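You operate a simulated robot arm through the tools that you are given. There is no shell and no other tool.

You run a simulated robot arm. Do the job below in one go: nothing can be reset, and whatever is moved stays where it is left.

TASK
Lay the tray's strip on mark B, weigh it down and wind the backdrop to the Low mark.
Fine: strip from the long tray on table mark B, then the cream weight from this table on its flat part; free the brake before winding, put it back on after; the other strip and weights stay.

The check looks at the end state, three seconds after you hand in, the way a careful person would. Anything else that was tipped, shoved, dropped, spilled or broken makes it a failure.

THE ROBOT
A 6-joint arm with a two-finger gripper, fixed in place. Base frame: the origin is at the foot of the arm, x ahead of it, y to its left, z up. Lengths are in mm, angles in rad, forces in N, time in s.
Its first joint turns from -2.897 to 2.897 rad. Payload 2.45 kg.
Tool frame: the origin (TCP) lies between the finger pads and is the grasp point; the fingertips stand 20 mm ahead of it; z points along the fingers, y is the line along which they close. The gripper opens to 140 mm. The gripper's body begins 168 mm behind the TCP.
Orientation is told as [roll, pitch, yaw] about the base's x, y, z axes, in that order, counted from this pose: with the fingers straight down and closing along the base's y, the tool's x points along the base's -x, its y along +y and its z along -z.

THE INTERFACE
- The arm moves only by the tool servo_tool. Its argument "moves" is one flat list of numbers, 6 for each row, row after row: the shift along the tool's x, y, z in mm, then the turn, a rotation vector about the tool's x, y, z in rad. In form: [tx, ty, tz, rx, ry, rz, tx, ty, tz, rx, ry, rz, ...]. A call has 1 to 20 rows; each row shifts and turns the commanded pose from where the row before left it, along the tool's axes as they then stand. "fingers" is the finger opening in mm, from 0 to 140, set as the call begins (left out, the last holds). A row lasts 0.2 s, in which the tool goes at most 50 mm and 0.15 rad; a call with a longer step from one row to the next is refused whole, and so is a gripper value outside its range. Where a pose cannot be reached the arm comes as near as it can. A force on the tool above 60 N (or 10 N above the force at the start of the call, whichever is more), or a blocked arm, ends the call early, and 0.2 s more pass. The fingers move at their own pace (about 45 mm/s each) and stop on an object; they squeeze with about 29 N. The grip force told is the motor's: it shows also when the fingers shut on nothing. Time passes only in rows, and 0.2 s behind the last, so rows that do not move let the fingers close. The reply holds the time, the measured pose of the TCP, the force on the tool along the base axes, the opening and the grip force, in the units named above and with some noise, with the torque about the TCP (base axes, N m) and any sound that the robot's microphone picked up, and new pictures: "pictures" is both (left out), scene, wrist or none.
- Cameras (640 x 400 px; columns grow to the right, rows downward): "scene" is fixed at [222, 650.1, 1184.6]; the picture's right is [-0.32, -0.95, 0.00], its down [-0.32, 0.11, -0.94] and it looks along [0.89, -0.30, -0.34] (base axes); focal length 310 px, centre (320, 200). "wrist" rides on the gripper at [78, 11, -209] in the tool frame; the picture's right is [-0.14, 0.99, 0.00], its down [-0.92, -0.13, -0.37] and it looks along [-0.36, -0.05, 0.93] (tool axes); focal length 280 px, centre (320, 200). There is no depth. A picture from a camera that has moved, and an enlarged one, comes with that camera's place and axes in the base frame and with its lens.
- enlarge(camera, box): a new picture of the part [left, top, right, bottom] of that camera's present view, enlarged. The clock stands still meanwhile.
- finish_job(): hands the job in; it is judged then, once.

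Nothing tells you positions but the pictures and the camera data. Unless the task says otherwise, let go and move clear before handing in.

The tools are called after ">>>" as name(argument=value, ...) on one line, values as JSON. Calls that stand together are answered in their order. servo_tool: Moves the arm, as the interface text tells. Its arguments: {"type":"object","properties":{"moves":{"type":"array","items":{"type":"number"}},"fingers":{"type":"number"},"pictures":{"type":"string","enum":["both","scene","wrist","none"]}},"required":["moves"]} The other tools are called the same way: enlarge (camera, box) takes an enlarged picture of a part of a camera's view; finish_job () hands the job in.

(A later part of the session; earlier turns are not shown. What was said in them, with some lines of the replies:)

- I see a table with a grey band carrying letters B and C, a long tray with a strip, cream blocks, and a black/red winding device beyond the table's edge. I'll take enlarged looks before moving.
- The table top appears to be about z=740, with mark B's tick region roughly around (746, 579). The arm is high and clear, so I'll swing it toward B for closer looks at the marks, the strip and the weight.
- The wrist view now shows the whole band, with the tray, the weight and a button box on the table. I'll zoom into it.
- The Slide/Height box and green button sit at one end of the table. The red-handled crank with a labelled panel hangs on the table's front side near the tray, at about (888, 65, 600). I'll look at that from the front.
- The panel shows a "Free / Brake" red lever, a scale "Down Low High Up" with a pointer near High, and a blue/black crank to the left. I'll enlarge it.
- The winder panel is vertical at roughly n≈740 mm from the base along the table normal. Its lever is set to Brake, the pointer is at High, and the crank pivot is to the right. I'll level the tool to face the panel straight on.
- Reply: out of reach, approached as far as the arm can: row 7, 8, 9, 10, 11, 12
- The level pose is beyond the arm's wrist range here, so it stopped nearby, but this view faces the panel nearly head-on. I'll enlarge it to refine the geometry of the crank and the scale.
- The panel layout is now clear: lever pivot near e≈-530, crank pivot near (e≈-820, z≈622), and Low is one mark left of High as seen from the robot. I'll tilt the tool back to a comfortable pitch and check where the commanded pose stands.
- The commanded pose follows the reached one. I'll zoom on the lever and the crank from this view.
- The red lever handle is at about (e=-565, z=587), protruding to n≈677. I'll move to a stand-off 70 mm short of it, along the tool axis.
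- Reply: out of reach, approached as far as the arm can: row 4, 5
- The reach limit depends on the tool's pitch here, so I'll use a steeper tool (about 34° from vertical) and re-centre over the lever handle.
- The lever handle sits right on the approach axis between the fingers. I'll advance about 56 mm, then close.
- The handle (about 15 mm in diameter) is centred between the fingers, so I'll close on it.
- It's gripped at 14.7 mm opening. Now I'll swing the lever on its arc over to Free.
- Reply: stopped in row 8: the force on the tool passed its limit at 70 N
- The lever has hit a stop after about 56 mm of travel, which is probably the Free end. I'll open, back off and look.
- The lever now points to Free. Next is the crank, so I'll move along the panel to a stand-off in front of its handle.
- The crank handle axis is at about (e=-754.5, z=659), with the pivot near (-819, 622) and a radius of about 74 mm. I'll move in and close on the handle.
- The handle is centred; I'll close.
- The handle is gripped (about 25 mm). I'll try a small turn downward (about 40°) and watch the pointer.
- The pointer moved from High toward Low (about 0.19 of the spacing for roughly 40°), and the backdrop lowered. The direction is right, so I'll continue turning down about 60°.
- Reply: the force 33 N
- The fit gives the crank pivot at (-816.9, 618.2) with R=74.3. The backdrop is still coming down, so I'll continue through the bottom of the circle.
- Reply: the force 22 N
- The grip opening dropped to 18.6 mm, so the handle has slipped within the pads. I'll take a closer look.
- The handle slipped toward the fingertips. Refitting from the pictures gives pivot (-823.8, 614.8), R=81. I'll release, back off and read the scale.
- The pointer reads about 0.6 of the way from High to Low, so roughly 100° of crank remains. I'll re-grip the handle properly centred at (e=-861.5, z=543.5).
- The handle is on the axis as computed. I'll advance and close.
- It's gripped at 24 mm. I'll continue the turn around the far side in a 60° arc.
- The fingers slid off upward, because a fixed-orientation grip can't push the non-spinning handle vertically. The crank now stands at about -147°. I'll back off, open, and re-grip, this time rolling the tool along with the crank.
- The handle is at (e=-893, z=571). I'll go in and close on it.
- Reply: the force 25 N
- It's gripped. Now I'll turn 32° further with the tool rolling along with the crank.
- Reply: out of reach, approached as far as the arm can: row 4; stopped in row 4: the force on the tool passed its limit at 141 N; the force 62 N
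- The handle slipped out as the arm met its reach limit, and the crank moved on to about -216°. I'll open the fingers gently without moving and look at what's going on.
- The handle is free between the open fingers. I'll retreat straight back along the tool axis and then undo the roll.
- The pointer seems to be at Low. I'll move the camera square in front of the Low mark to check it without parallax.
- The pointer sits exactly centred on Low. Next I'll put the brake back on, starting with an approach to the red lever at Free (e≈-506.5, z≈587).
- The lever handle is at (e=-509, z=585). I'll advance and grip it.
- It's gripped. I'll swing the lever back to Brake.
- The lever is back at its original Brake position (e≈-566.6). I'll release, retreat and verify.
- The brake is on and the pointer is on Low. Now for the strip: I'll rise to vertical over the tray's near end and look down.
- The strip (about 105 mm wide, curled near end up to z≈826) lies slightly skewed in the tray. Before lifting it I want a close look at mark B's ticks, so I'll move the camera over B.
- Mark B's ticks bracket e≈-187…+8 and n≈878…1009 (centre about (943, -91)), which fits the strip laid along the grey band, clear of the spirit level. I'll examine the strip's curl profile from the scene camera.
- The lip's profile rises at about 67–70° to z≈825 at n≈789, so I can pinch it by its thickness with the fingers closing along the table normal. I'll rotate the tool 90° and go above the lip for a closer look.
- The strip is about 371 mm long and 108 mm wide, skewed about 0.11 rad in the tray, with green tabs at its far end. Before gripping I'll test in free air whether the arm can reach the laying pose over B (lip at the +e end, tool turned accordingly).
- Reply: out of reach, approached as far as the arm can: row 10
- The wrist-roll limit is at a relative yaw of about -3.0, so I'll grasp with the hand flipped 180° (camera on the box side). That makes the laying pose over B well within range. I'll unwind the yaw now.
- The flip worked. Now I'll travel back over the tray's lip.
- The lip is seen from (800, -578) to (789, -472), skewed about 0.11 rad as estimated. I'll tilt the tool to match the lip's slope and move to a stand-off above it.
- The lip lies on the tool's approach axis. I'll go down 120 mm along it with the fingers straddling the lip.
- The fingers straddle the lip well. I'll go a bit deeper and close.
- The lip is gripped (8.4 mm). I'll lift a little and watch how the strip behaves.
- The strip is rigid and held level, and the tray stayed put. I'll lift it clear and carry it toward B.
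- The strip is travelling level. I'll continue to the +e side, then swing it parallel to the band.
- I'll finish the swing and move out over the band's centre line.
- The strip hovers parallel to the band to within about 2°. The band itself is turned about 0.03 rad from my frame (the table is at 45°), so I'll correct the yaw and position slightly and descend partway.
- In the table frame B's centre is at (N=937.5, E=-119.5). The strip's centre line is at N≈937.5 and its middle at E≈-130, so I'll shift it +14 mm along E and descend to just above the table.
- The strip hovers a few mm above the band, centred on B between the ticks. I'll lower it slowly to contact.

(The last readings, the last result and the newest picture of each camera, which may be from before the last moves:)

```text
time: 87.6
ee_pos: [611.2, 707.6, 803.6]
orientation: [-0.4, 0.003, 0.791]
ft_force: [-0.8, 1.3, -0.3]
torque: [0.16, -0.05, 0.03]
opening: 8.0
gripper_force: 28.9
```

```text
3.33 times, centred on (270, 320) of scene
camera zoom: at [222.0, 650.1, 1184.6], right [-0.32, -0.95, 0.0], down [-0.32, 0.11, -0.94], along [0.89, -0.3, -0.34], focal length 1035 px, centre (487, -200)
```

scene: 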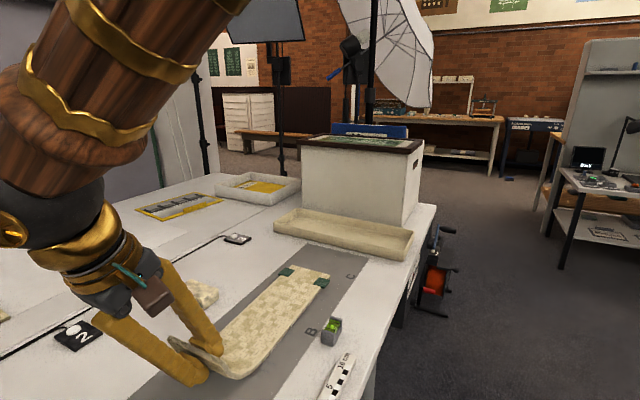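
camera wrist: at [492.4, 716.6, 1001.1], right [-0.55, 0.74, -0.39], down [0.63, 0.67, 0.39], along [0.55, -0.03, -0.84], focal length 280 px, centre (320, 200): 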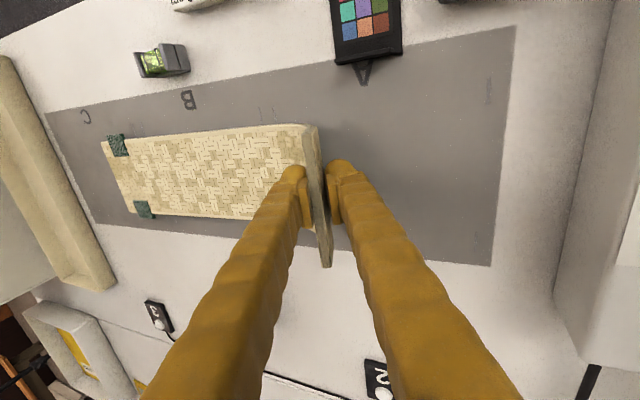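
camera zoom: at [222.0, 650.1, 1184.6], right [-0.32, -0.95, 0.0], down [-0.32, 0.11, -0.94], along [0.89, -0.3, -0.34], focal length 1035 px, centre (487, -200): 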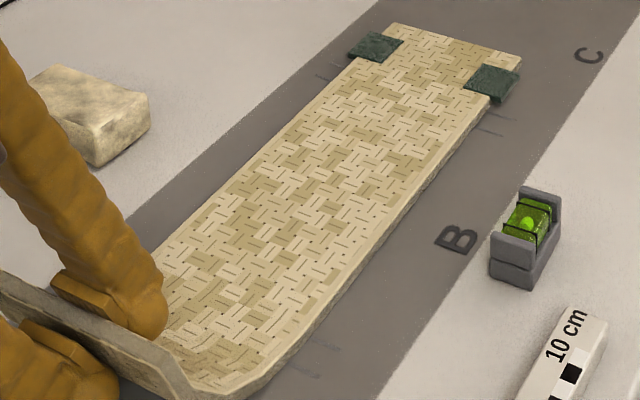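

Contact is starting, since the torque has shifted. One more small step, then I'll open the fingers.

>>> servo_tool(moves=[0, 0.4, 0.9, 0, 0, 0, 0, 0, 0, 0, 0, 0], fingers=0, pictures="none")

>>> servo_tool(moves=[0, 0, 0, 0, 0, 0, 0, 0, 0, 0, 0, 0, 0, 0, 0, 0, 0, 0, 0, 0, 0, 0, 0, 0], fingers=30)

>>> enlarge(camera="scene", box=[150, 250, 340, 400])

>>> enlarge(camera="wrist", box=[60, 60, 400, 290])

```text
time: 88.2
ee_pos: [610.9, 708.0, 803.7]
orientation: [-0.401, 0.001, 0.79]
ft_force: [-0.5, 0.5, 0.3]
torque: [0.14, -0.08, 0.12]
opening: 7.8
gripper_force: 28.9
```

```text
time: 89.2
ee_pos: [612.1, 706.8, 804.1]
orientation: [-0.402, 0.002, 0.787]
ft_force: [-0.5, 0.5, 0.2]
torque: [-0.03, 0.01, 0.01]
opening: 30.2
gripper_force: 0.0
camera wrist: at [492.2, 716.5, 992.3], right [-0.55, 0.74, -0.39], down [0.63, 0.67, 0.39], along [0.55, -0.03, -0.84], focal length 280 px, centre (320, 200)
```

scene: 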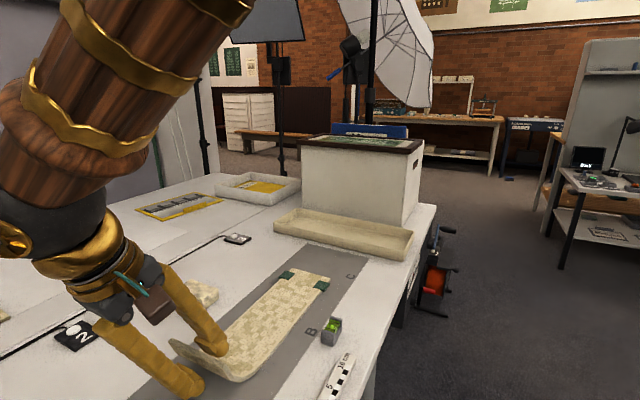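
wrist: 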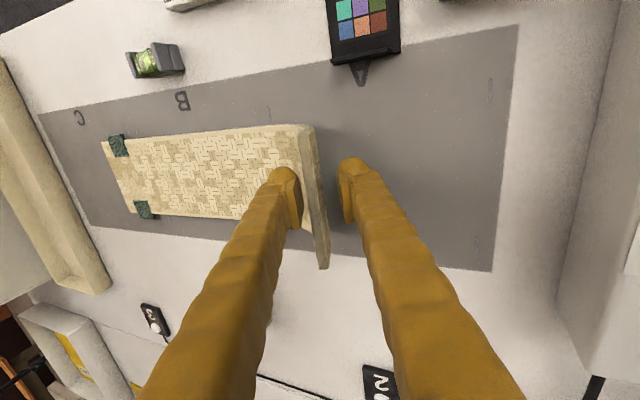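

```text
2.67 times, centred on (245, 325) of scene
camera zoom: at [222.0, 650.1, 1184.6], right [-0.32, -0.95, 0.0], down [-0.32, 0.11, -0.94], along [0.89, -0.3, -0.34], focal length 828 px, centre (520, -133)
```

zoom: 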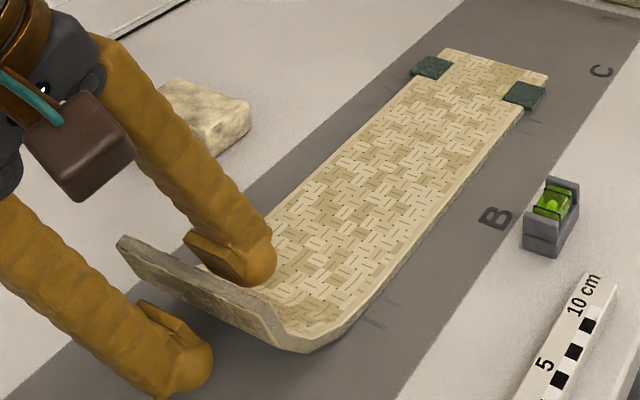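

```text
1.74 times, centred on (230, 175) of wrist
camera zoom: at [492.2, 716.5, 992.3], right [-0.55, 0.74, -0.39], down [0.63, 0.67, 0.39], along [0.55, -0.03, -0.84], focal length 488 px, centre (476, 244)
```

zoom: 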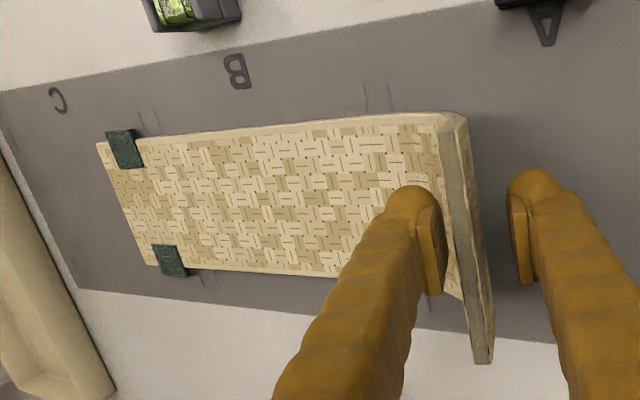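

The strip is released and lies flat, centred across the band and on B. I'll back out along the lip's slope.

>>> servo_tool(moves=[0, 0, 0, 0, 0, 0, 0, 0, -20, 0, 0, 0, 0, 0, -30, 0, 0, 0, 0, 0, -40, 0, 0, 0, 0, 0, -40, 0, 0, 0, 0, 0, -40, 0, 0, 0], fingers=42)

>>> enlarge(camera="scene", box=[140, 240, 380, 400])

>>> enlarge(camera="wrist", box=[60, 60, 440, 310])

```text
time: 90.6
ee_pos: [564.5, 754.5, 959.6]
orientation: [-0.401, 0.003, 0.792]
ft_force: [1.4, 0.3, -0.4]
torque: [-0.02, -0.01, 0.0]
opening: 42.0
gripper_force: 0.0
camera wrist: at [444.9, 763.6, 1148.6], right [-0.55, 0.74, -0.39], down [0.63, 0.67, 0.39], along [0.55, -0.03, -0.84], focal length 280 px, centre (320, 200)
```

scene: 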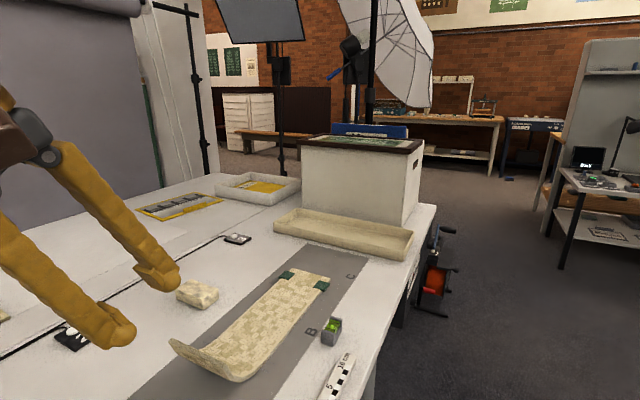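
wrist: 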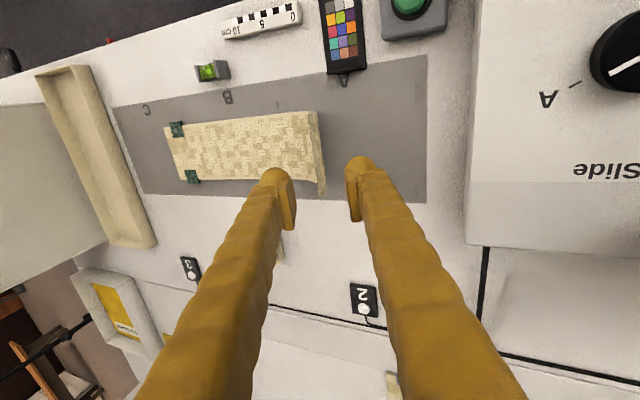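

```text
2.50 times, centred on (260, 320) of scene
camera zoom: at [222.0, 650.1, 1184.6], right [-0.32, -0.95, 0.0], down [-0.32, 0.11, -0.94], along [0.89, -0.3, -0.34], focal length 776 px, centre (470, -100)
```

zoom: 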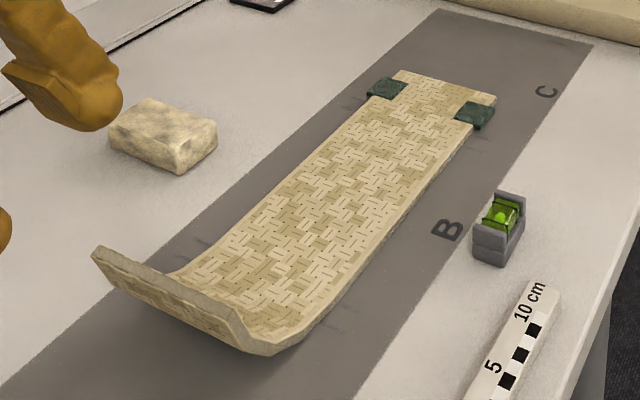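

```text
1.60 times, centred on (250, 185) of wrist
camera zoom: at [444.9, 763.6, 1148.6], right [-0.55, 0.74, -0.39], down [0.63, 0.67, 0.39], along [0.55, -0.03, -0.84], focal length 449 px, centre (432, 224)
```

zoom: 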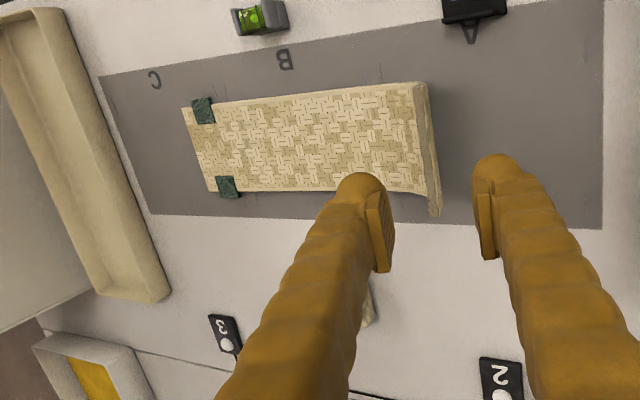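

The strip lies squarely on B. Next is the cream weight (at about N≈1112, E≈-94). I'll bring the tool upright and look down toward it.

>>> servo_tool(moves=[0, 0, 0, -0.134, 0, 0.004, 0, 0, 0, -0.134, 0, 0, 0, 0, 0, -0.133, 0, 0, 6, -45.6, -8, 0, 0, 0, 6, -45.6, -8, 0, 0, 0, 6, -45.6, -8, 0, 0, 0, 6, -45.6, -8, 0, 0, 0, 6, -45.6, -8, 0, 0, 0, 0, 0, 0, 0, 0, 0], fingers=110)

>>> enlarge(camera="wrist", box=[240, 180, 400, 320])

```text
time: 92.6
ee_pos: [704.5, 571.8, 1000.6]
orientation: [0.0, 0.003, 0.785]
ft_force: [-0.4, -0.2, 0.0]
torque: [0.04, 0.0, 0.0]
opening: 110.0
gripper_force: 0.1
camera wrist: at [642.1, 523.6, 1210.4], right [-0.6, 0.8, 0.0], down [0.74, 0.56, 0.37], along [0.29, 0.22, -0.93], focal length 280 px, centre (320, 200)
```

scene: 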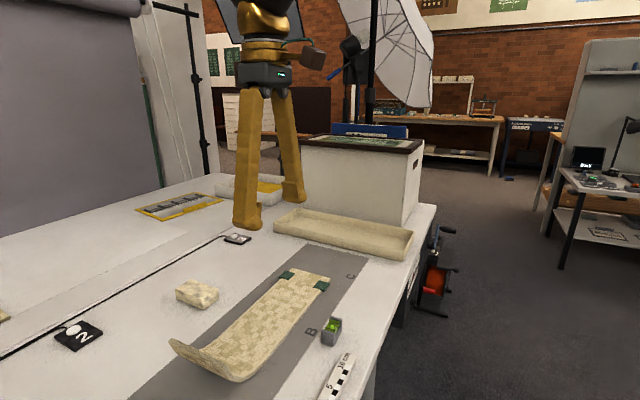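
wrist: 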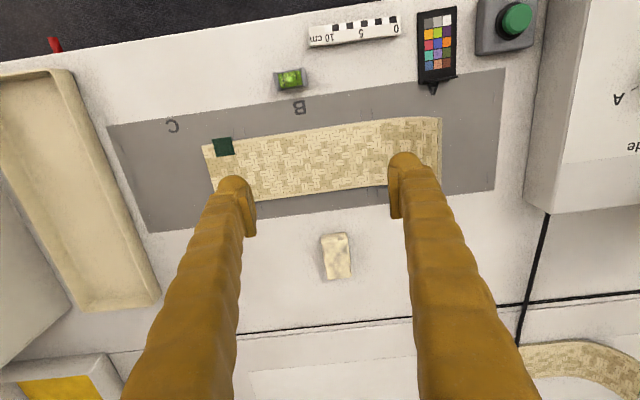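

```text
2.86 times, centred on (320, 250) of wrist
camera zoom: at [642.1, 523.6, 1210.4], right [-0.6, 0.8, 0.0], down [0.74, 0.56, 0.37], along [0.29, 0.22, -0.93], focal length 801 px, centre (320, 57)
```

zoom: 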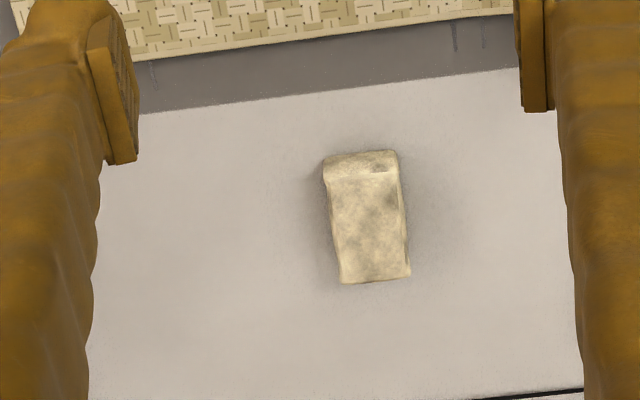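

The cream weight measures about 80×48×28 mm at N 1079–1159, E -117…-69, aligned with the table. It's far out, so I'll tilt the tool outward (0.65 rad) and move to a stand-off.

>>> servo_tool(moves=[0, 0, 0, 0, -0.13, 0, 0, 0, 0, 0, -0.13, 0, 0, 0, 0, 0, -0.13, 0, 0, 0, 0, 0, -0.13, 0, 0, 0, 0, 0, -0.13, 0, -6.4, 0.2, 42.5, 0, 0, 0, -6.4, 0.2, 42.5, 0, 0, 0, -6.4, 0.2, 42.5, 0, 0, 0, -6.4, 0.2, 42.5, 0, 0, 0, -6.4, 0.2, 42.5, 0, 0, 0, 0, 0, 0, 0, 0, 0], fingers=90)

>>> enlarge(camera="wrist", box=[240, 110, 400, 230])

```text
time: 95.0
ee_pos: [814.3, 680.6, 849.9]
orientation: [0.0, -0.65, 0.785]
ft_force: [-0.5, 0.2, -0.1]
torque: [0.0, 0.0, 0.02]
opening: 90.0
gripper_force: 0.1
camera wrist: at [672.7, 555.0, 969.1], right [-0.62, 0.78, 0.08], down [0.45, 0.27, 0.85], along [0.64, 0.57, -0.52], focal length 280 px, centre (320, 200)
```

scene: 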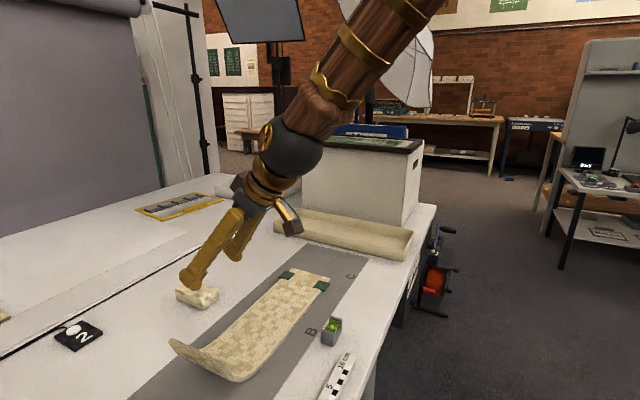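
wrist: 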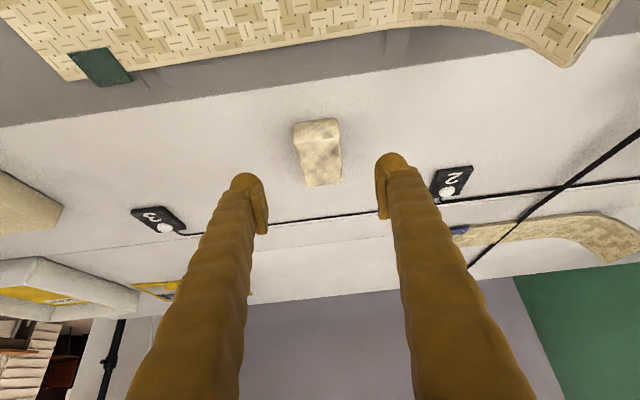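

```text
3.33 times, centred on (320, 170) of wrist
camera zoom: at [672.7, 555.0, 969.1], right [-0.62, 0.78, 0.08], down [0.45, 0.27, 0.85], along [0.64, 0.57, -0.52], focal length 935 px, centre (320, 300)
```

zoom: 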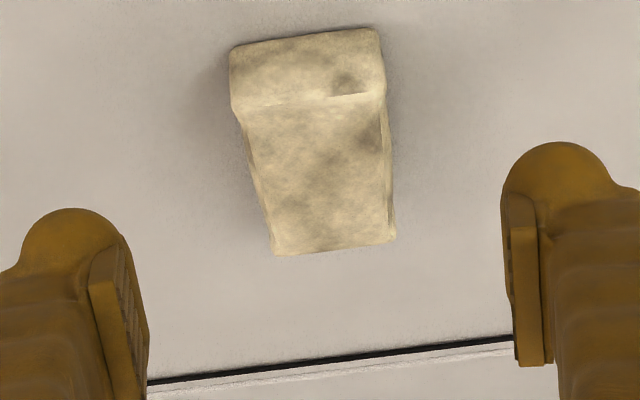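

The weight is confirmed at N 1081–1160, E -116…-69, top z≈767. I'll descend along the tool axis to grip its sides.

>>> servo_tool(moves=[-0.2, 0.6, 34, 0, 0, 0, -0.2, 0.6, 34, 0, 0, 0, -0.1, 0.5, 26, 0, 0, 0, 0, 0, 5, 0, 0, 0, 0, 0, 0, 0, 0, 0], fingers=90)

>>> enlarge(camera="wrist", box=[240, 120, 400, 240])

>>> enlarge(camera="scene", box=[150, 240, 270, 330])

```text
time: 96.2
ee_pos: [854.6, 725.7, 771.0]
orientation: [-0.002, -0.649, 0.786]
ft_force: [0.1, 0.2, -0.2]
torque: [-0.01, -0.03, -0.03]
opening: 90.2
gripper_force: 0.2
camera wrist: at [713.8, 599.9, 891.5], right [-0.62, 0.78, 0.08], down [0.45, 0.27, 0.85], along [0.64, 0.57, -0.52], focal length 280 px, centre (320, 200)
```

scene: 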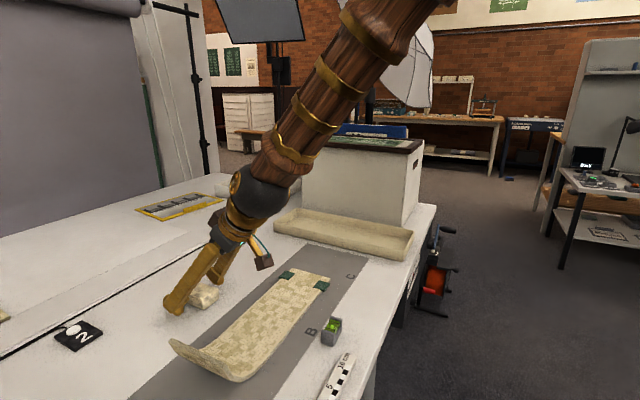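
wrist: 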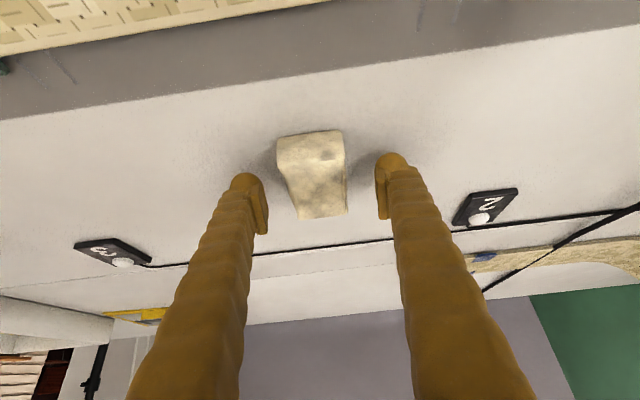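

```text
3.33 times, centred on (320, 180) of wrist
camera zoom: at [713.8, 599.9, 891.5], right [-0.62, 0.78, 0.08], down [0.45, 0.27, 0.85], along [0.64, 0.57, -0.52], focal length 935 px, centre (320, 267)
```

zoom: 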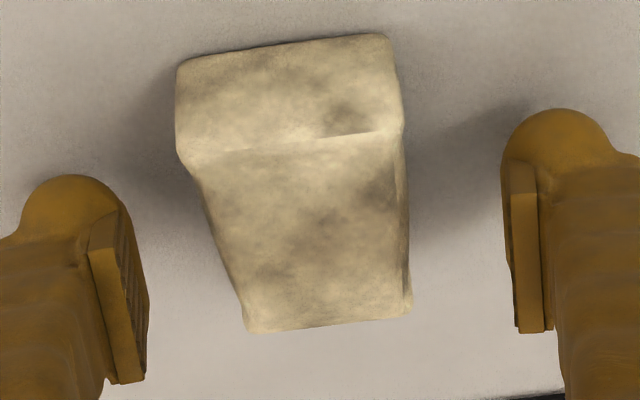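

```text
4.44 times, centred on (210, 285) of scene
camera zoom: at [222.0, 650.1, 1184.6], right [-0.32, -0.95, 0.0], down [-0.32, 0.11, -0.94], along [0.89, -0.3, -0.34], focal length 1379 px, centre (809, -178)
```

zoom: 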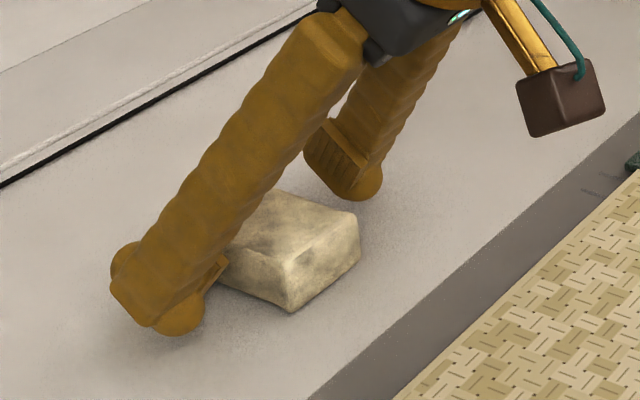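

The fingers straddle the weight; I'll close.

>>> servo_tool(moves=[0, 0, 0, 0, 0, 0, 0, 0, 0, 0, 0, 0, 0, 0, 0, 0, 0, 0, 0, 0, 0, 0, 0, 0, 0, 0, 0, 0, 0, 0], fingers=0, pictures="wrist")

```text
time: 97.4
ee_pos: [855.6, 725.7, 772.1]
orientation: [-0.002, -0.647, 0.788]
ft_force: [0.6, -1.2, 0.5]
torque: [0.0, -0.03, 0.0]
opening: 49.3
gripper_force: 28.9
camera wrist: at [713.7, 599.7, 891.6], right [-0.62, 0.78, 0.08], down [0.45, 0.27, 0.85], along [0.64, 0.57, -0.52], focal length 280 px, centre (320, 200)
```

wrist: 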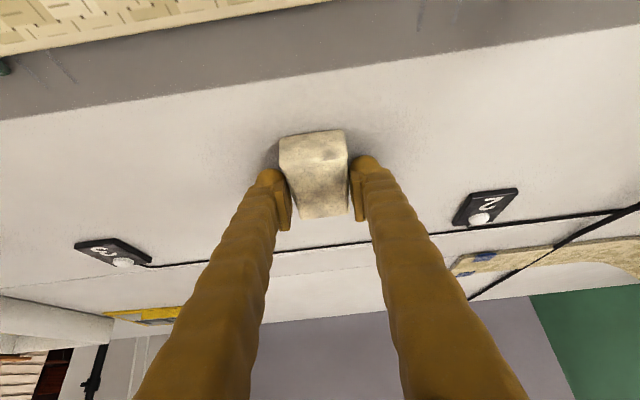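

It's gripped at 49 mm. I'll lift the weight and carry it over the strip's flat part.

>>> servo_tool(moves=[-9, 0, -12, 0, 0, 0, -22, 0, -29, 0, 0, 0, -24, 0, -32, 0, 0, 0, 29.3, -5.6, -22.3, 0, 0, 0, 29.3, -5.6, -22.3, 0, 0, 0, 29.3, -5.6, -22.3, 0, 0, 0, 29.3, -5.6, -22.3, 0, 0, 0, 29.3, -5.6, -22.3, 0, 0, 0, 0, 0, 0, 0, 0, 0], fingers=0)

>>> enlarge(camera="scene", box=[150, 220, 370, 390])

>>> enlarge(camera="wrist", box=[160, 60, 480, 280])

```text
time: 99.4
ee_pos: [744.1, 574.8, 863.9]
orientation: [-0.001, -0.649, 0.786]
ft_force: [0.2, 0.5, -3.7]
torque: [-0.06, -0.01, -0.01]
opening: 49.1
gripper_force: 28.9
camera wrist: at [603.3, 449.6, 983.3], right [-0.62, 0.78, 0.08], down [0.45, 0.27, 0.85], along [0.64, 0.57, -0.52], focal length 280 px, centre (320, 200)
```

scene: 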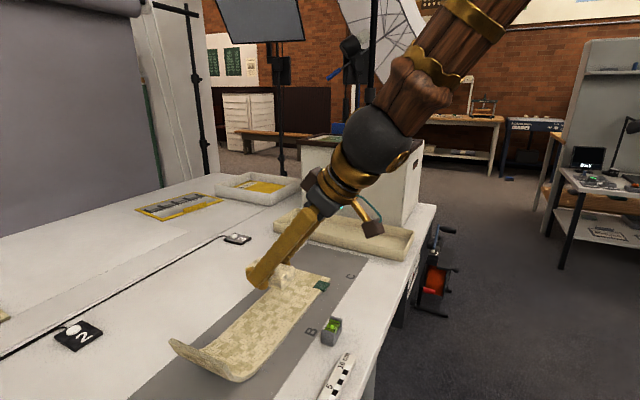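
wrist: 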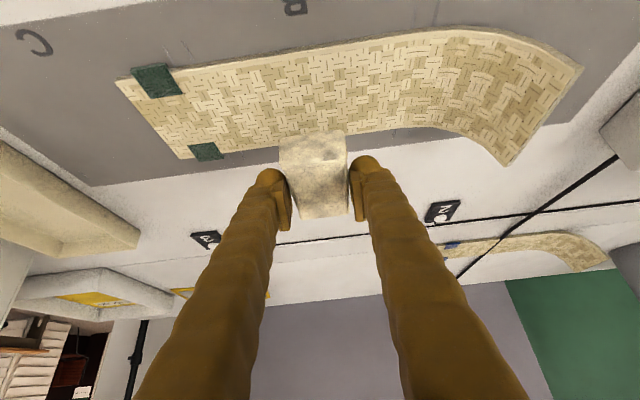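

```text
2.35 times, centred on (260, 305) of scene
camera zoom: at [222.0, 650.1, 1184.6], right [-0.32, -0.95, 0.0], down [-0.32, 0.11, -0.94], along [0.89, -0.3, -0.34], focal length 730 px, centre (461, -47)
```

zoom: 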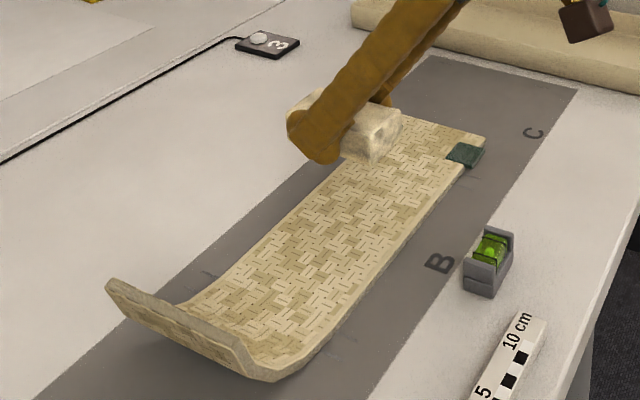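

```text
1.82 times, centred on (320, 170) of wrist
camera zoom: at [603.3, 449.6, 983.3], right [-0.62, 0.78, 0.08], down [0.45, 0.27, 0.85], along [0.64, 0.57, -0.52], focal length 510 px, centre (320, 254)
```

zoom: 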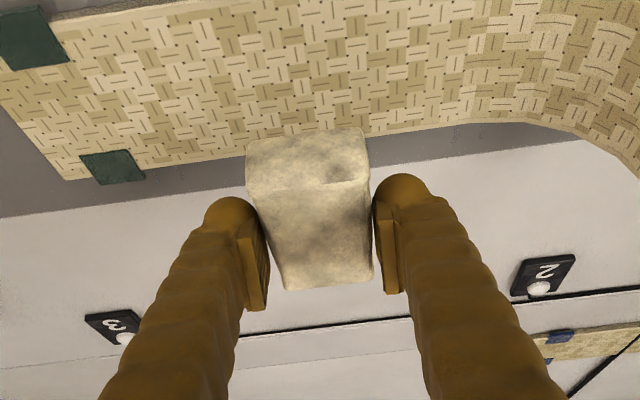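

The weight (~3.7 N) hovers over the strip's flat part at B. I'll descend most of the way, then go slowly.

>>> servo_tool(moves=[18.2, 0, 23.9, 0, 0, 0, 18.2, 0, 23.9, 0, 0, 0, 10.3, 0, 13.5, 0, 0, 0, 0, 0, 0, 0, 0, 0], fingers=0)

>>> enlarge(camera="scene", box=[200, 250, 340, 350])

```text
time: 100.4
ee_pos: [744.1, 574.9, 787.2]
orientation: [-0.002, -0.649, 0.788]
ft_force: [0.3, 0.8, -4.4]
torque: [-0.04, 0.03, -0.02]
opening: 49.2
gripper_force: 29.2
camera wrist: at [603.6, 450.1, 906.3], right [-0.62, 0.78, 0.08], down [0.45, 0.27, 0.85], along [0.64, 0.57, -0.52], focal length 280 px, centre (320, 200)
```

scene: 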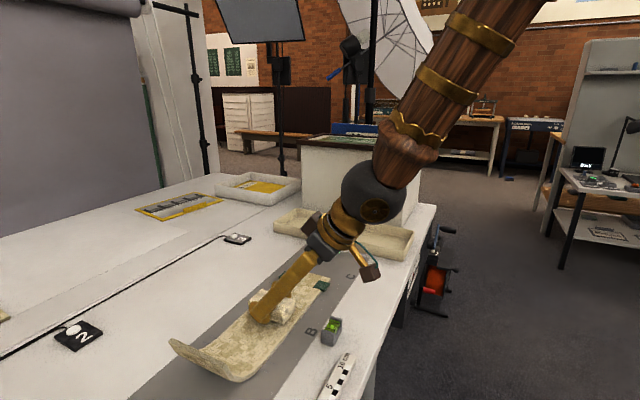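
wrist: 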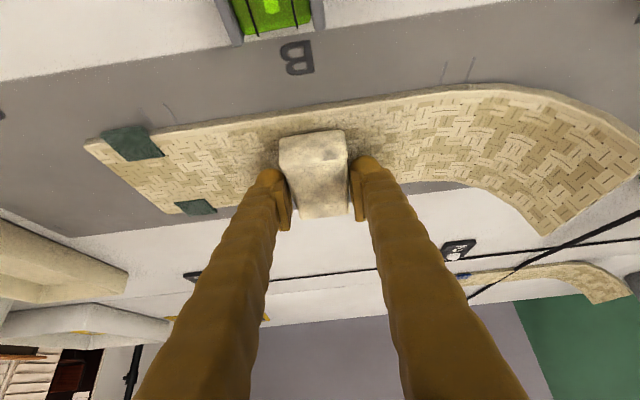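

```text
4.00 times, centred on (270, 300) of scene
camera zoom: at [222.0, 650.1, 1184.6], right [-0.32, -0.95, 0.0], down [-0.32, 0.11, -0.94], along [0.89, -0.3, -0.34], focal length 1242 px, centre (520, -200)
```

zoom: 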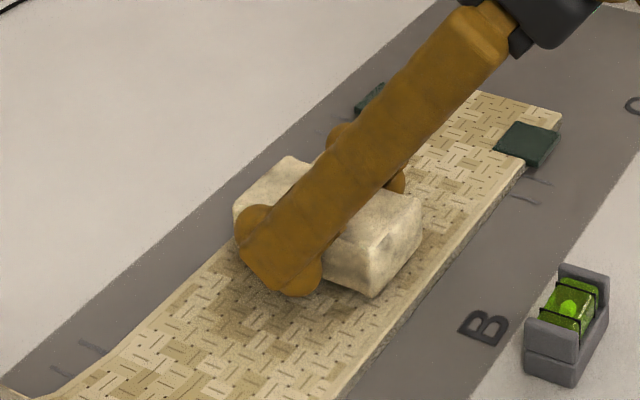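

>>> servo_tool(moves=[1.2, 0, 1.6, 0, 0, 0, 1.2, 0, 1.6, 0, 0, 0, 0, 0, 0, 0, 0, 0], fingers=0, pictures="none")

>>> servo_tool(moves=[0.9, 0, 1.2, 0, 0, 0, 0, 0, 0, 0, 0, 0], fingers=0, pictures="none")

```text
time: 101.2
ee_pos: [743.4, 576.3, 782.8]
orientation: [0.001, -0.651, 0.786]
ft_force: [0.4, -0.3, -3.9]
torque: [-0.01, 0.01, -0.01]
opening: 49.0
gripper_force: 29.2
```

```text
time: 101.8
ee_pos: [744.0, 575.7, 780.6]
orientation: [0.0, -0.65, 0.787]
ft_force: [1.1, 0.6, -2.9]
torque: [-0.01, -0.05, 0.03]
opening: 49.3
gripper_force: 29.0
```

>>> servo_tool(moves=[0.6, 0, 0.8, 0, 0, 0, 0, 0, 0, 0, 0, 0], fingers=0, pictures="none")

>>> servo_tool(moves=[0.6, 0, 0.8, 0, 0, 0, 0, 0, 0, 0, 0, 0], fingers=0, pictures="none")

```text
time: 102.4
ee_pos: [743.9, 574.2, 780.6]
orientation: [0.0, -0.651, 0.786]
ft_force: [-5.2, -1.9, 15.1]
torque: [-0.19, 0.18, 0.02]
opening: 48.9
gripper_force: 28.7
```

```text
time: 103.0
ee_pos: [744.9, 576.4, 781.2]
orientation: [0.001, -0.653, 0.786]
ft_force: [-6.9, -1.7, 34.4]
torque: [0.05, 0.03, 0.04]
opening: 48.9
gripper_force: 29.0
```

Contact is made on the strip. I'll relax the pressure by 1 mm and then open.

>>> servo_tool(moves=[-0.7, 0, -0.9, 0, 0, 0, 0, 0, 0, 0, 0, 0], fingers=0, pictures="none")

>>> servo_tool(moves=[0, 0, 0, 0, 0, 0, 0, 0, 0, 0, 0, 0, 0, 0, 0, 0, 0, 0, 0, 0, 0, 0, 0, 0], fingers=90)

>>> enlarge(camera="scene", box=[150, 240, 350, 390])

```text
time: 103.6
ee_pos: [744.7, 575.1, 780.3]
orientation: [0.0, -0.65, 0.786]
ft_force: [7.8, 9.5, 22.8]
torque: [0.41, -0.39, 0.02]
opening: 49.0
gripper_force: 28.8
```

```text
time: 104.6
ee_pos: [745.4, 574.9, 779.8]
orientation: [0.0, -0.648, 0.787]
ft_force: [-0.8, -1.2, 0.1]
torque: [-0.01, 0.0, 0.0]
opening: 90.1
gripper_force: 0.1
camera wrist: at [603.1, 449.3, 899.6], right [-0.62, 0.78, 0.08], down [0.45, 0.27, 0.85], along [0.64, 0.57, -0.52], focal length 280 px, centre (320, 200)
```

scene: 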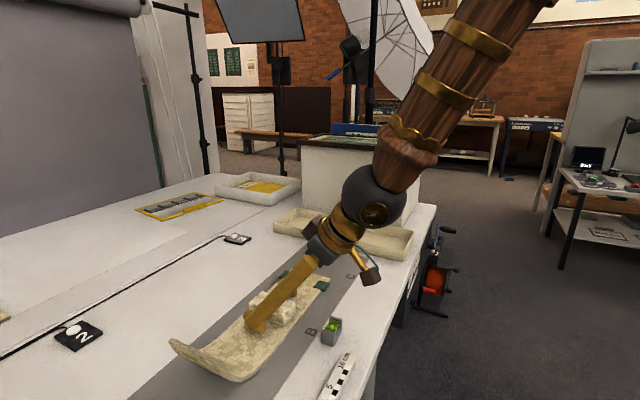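
wrist: 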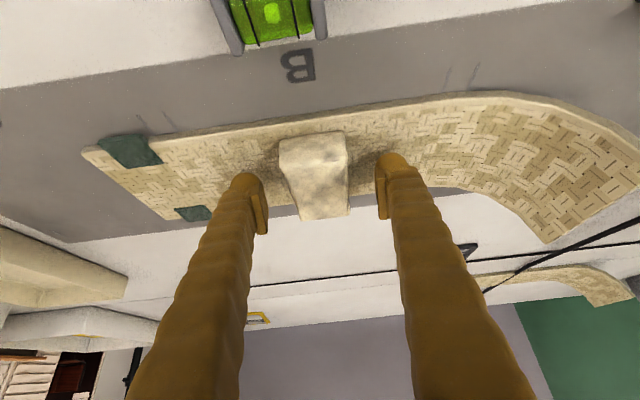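

```text
2.67 times, centred on (250, 315) of scene
camera zoom: at [222.0, 650.1, 1184.6], right [-0.32, -0.95, 0.0], down [-0.32, 0.11, -0.94], along [0.89, -0.3, -0.34], focal length 828 px, centre (507, -107)
```

zoom: 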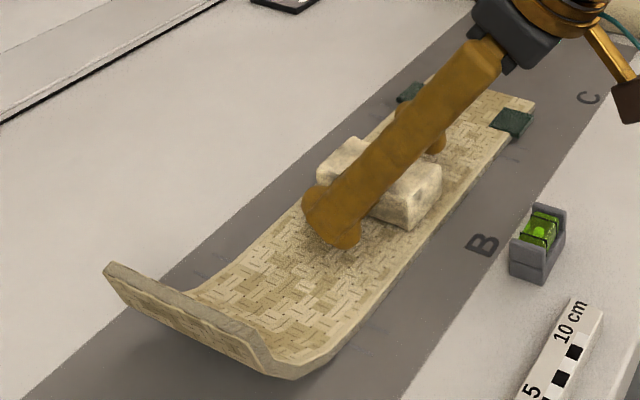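

The weight is released. I'll back off along the tool axis, rise and inspect.

>>> servo_tool(moves=[0, 0, -25, 0, 0, 0, 0, 0, -40, 0, 0, 0, 0, 0, -45, 0, 0, 0, 0, 0, -45, 0, 0, 0, -20, 0, -30, 0, 0, 0, 0, 0, 0, 0, 0.13, 0, 0, 0, 0, 0, 0.13, 0, 0, 0, 0, 0, 0.13, 0, 0, 0, 0, 0, 0.13, 0, 0, 0, 0, 0, 0.13, 0, 0, 0, -30, 0, 0, 0, 30, 0, -30, 0, 0, 0], fingers=140)

>>> enlarge(camera="scene", box=[140, 230, 380, 400])

>>> enlarge(camera="wrist", box=[200, 120, 460, 300])

```text
time: 107.2
ee_pos: [650.4, 488.2, 998.2]
orientation: [0.017, -0.068, 0.798]
ft_force: [-0.9, 0.5, -1.2]
torque: [0.02, 0.01, -0.04]
opening: 140.2
gripper_force: 0.1
out of reach, approached as far as the arm can: row 6
camera wrist: at [581.0, 427.6, 1201.5], right [-0.62, 0.79, 0.03], down [0.72, 0.55, 0.43], along [0.32, 0.28, -0.9], focal length 280 px, centre (320, 200)
```

scene: 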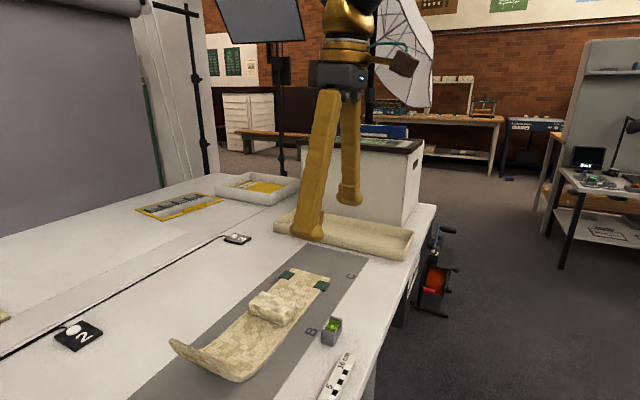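
wrist: 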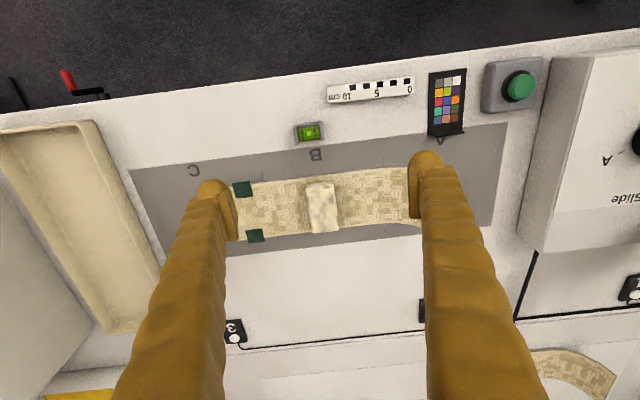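

```text
2.35 times, centred on (260, 315) of scene
camera zoom: at [222.0, 650.1, 1184.6], right [-0.32, -0.95, 0.0], down [-0.32, 0.11, -0.94], along [0.89, -0.3, -0.34], focal length 730 px, centre (461, -71)
```

zoom: 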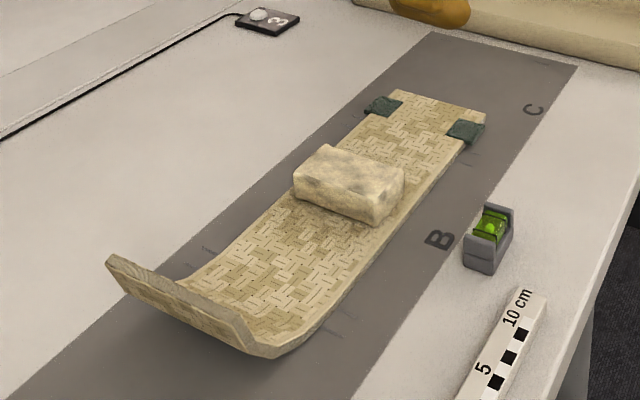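

```text
2.22 times, centred on (330, 210) of wrist
camera zoom: at [581.0, 427.6, 1201.5], right [-0.62, 0.79, 0.03], down [0.72, 0.55, 0.43], along [0.32, 0.28, -0.9], focal length 623 px, centre (298, 178)
```

zoom: 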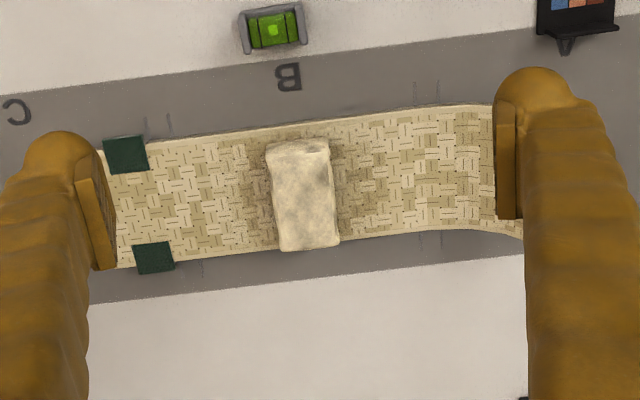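

The weight rests on the strip's flat part at B and nothing else was disturbed. I'll move clear, back toward the start, and take a final look at the winder.

>>> servo_tool(moves=[0, 0, 0, 0, 0.068, 0, 30, -30, -9, 0, 0, 0, 30, -30, -9, 0, 0, 0, 30, -30, -9, 0, 0, 0, 30, -30, -9, 0, 0, 0, 30, -30, -9, 0, 0, 0, 30, -30, -9, 0, 0, 0, 30, -30, -9, 0, 0, 0, 0, 0, 0, 0, 0, 0], fingers=140)

>>> enlarge(camera="wrist", box=[60, 60, 280, 240])

>>> enlarge(camera="scene", box=[0, 0, 240, 250])

>>> enlarge(camera="scene", box=[140, 230, 460, 400])

```text
time: 109.2
ee_pos: [652.7, 190.5, 1056.9]
orientation: [0.017, -0.001, 0.8]
ft_force: [0.5, 0.2, 0.6]
torque: [0.04, -0.03, -0.02]
opening: 139.9
gripper_force: 0.0
camera wrist: at [594.2, 140.4, 1266.0], right [-0.62, 0.79, 0.02], down [0.74, 0.57, 0.37], along [0.28, 0.24, -0.93], focal length 280 px, centre (320, 200)
```

scene: 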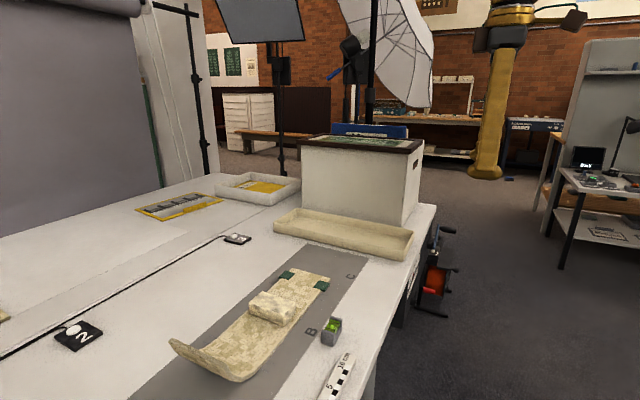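
wrist: 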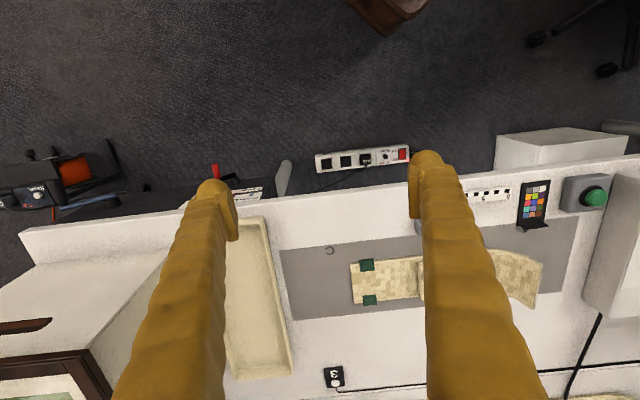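

```text
2.22 times, centred on (170, 150) of wrist
camera zoom: at [594.2, 140.4, 1266.0], right [-0.62, 0.79, 0.02], down [0.74, 0.57, 0.37], along [0.28, 0.24, -0.93], focal length 623 px, centre (653, 311)
```

zoom: 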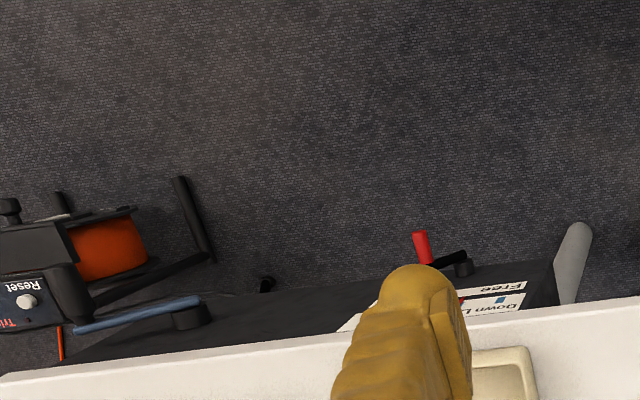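

```text
1.60 times, centred on (120, 125) of scene
camera zoom: at [222.0, 650.1, 1184.6], right [-0.32, -0.95, 0.0], down [-0.32, 0.11, -0.94], along [0.89, -0.3, -0.34], focal length 497 px, centre (640, 320)
```

zoom: 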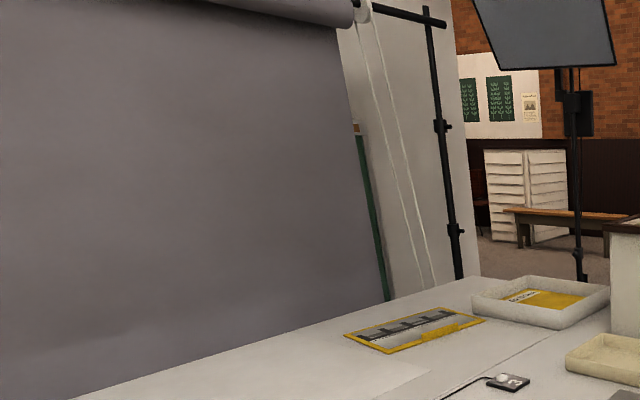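

```text
2.00 times, centred on (300, 315) of scene
camera zoom: at [222.0, 650.1, 1184.6], right [-0.32, -0.95, 0.0], down [-0.32, 0.11, -0.94], along [0.89, -0.3, -0.34], focal length 621 px, centre (360, -30)
```

zoom: 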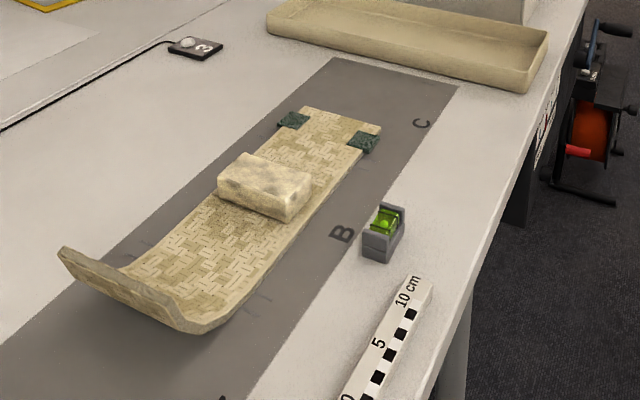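

Everything looks right; I'll do one last check of the pointer, which is hidden behind a finger here.

>>> servo_tool(moves=[0, -45, 0, 0, 0, 0, 0, -45, 0, 0, 0, 0, 0, -45, 0, 0, 0, 0, 0, 0, 0, 0, 0, 0], fingers=140, pictures="wrist")

>>> enlarge(camera="wrist", box=[240, 130, 400, 230])

```text
time: 110.2
ee_pos: [750.2, 98.7, 1055.0]
orientation: [0.017, -0.002, 0.801]
ft_force: [0.5, 0.1, -0.5]
torque: [-0.02, -0.02, 0.01]
opening: 140.2
gripper_force: 0.1
camera wrist: at [690.2, 46.4, 1264.2], right [-0.62, 0.79, 0.02], down [0.74, 0.57, 0.37], along [0.28, 0.24, -0.93], focal length 280 px, centre (320, 200)
```

wrist: 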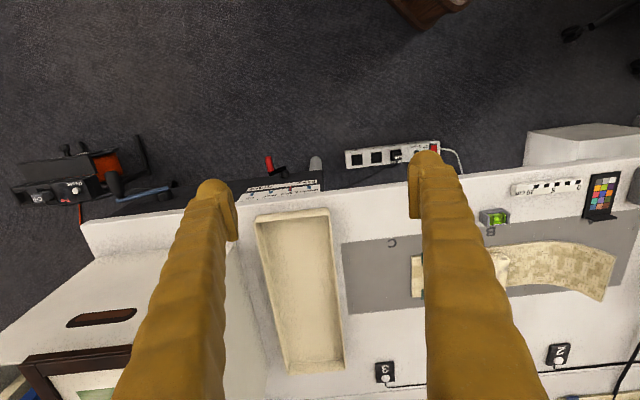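

```text
4.00 times, centred on (320, 180) of wrist
camera zoom: at [690.2, 46.4, 1264.2], right [-0.62, 0.79, 0.02], down [0.74, 0.57, 0.37], along [0.28, 0.24, -0.93], focal length 1122 px, centre (320, 280)
```

zoom: 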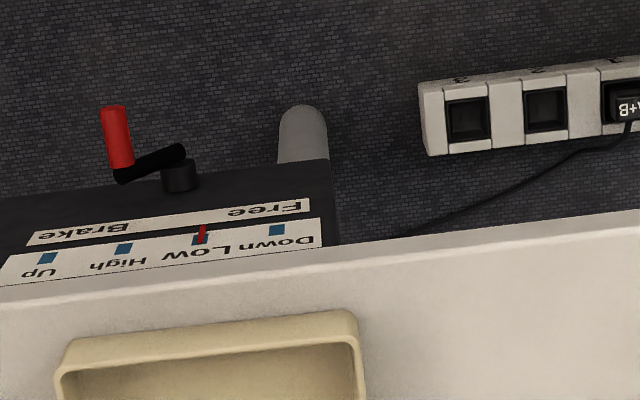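

The pointer is on Low and the brake lever is at Brake. The strip lies on B with the cream weight on its flat part, and the arm is clear with the fingers open, so I'm handing in the job.

>>> finish_job()

```text
The job is handed in.
```

I handed in the job with all three parts done: the strip is on mark B, the cream weight is on it, and the backdrop is wound to Low.

- **Backdrop:** I freed the brake and wound the crank until the pointer sat on the Low mark. Then I put the brake back on. The last picture before hand-in showed the pointer on Low and the lever at Brake.
- **Strip:** I took it from the long tray and laid it flat along the grey band, roughly centred on B. It is about 370 mm long, so both ends reach past B's ticks, and the middle of its flat part is about 20 mm off the mark's centre. The task didn't say which way round to lay it. I laid it along the band because it fits between the ticks' rows there and clears the spirit level.
- **Weight:** The cream weight from this table is on the strip's flat part, close to B.

Partway through the winding, the crank handle slipped out of the grip twice. The second slip spiked the force on the tool to 141 N before I let go and backed off. The later pictures showed no damage to the winder.

In the pictures, the tray, the spirit level and the other items on this table look undisturbed. I did not touch the other strip or the other weights.
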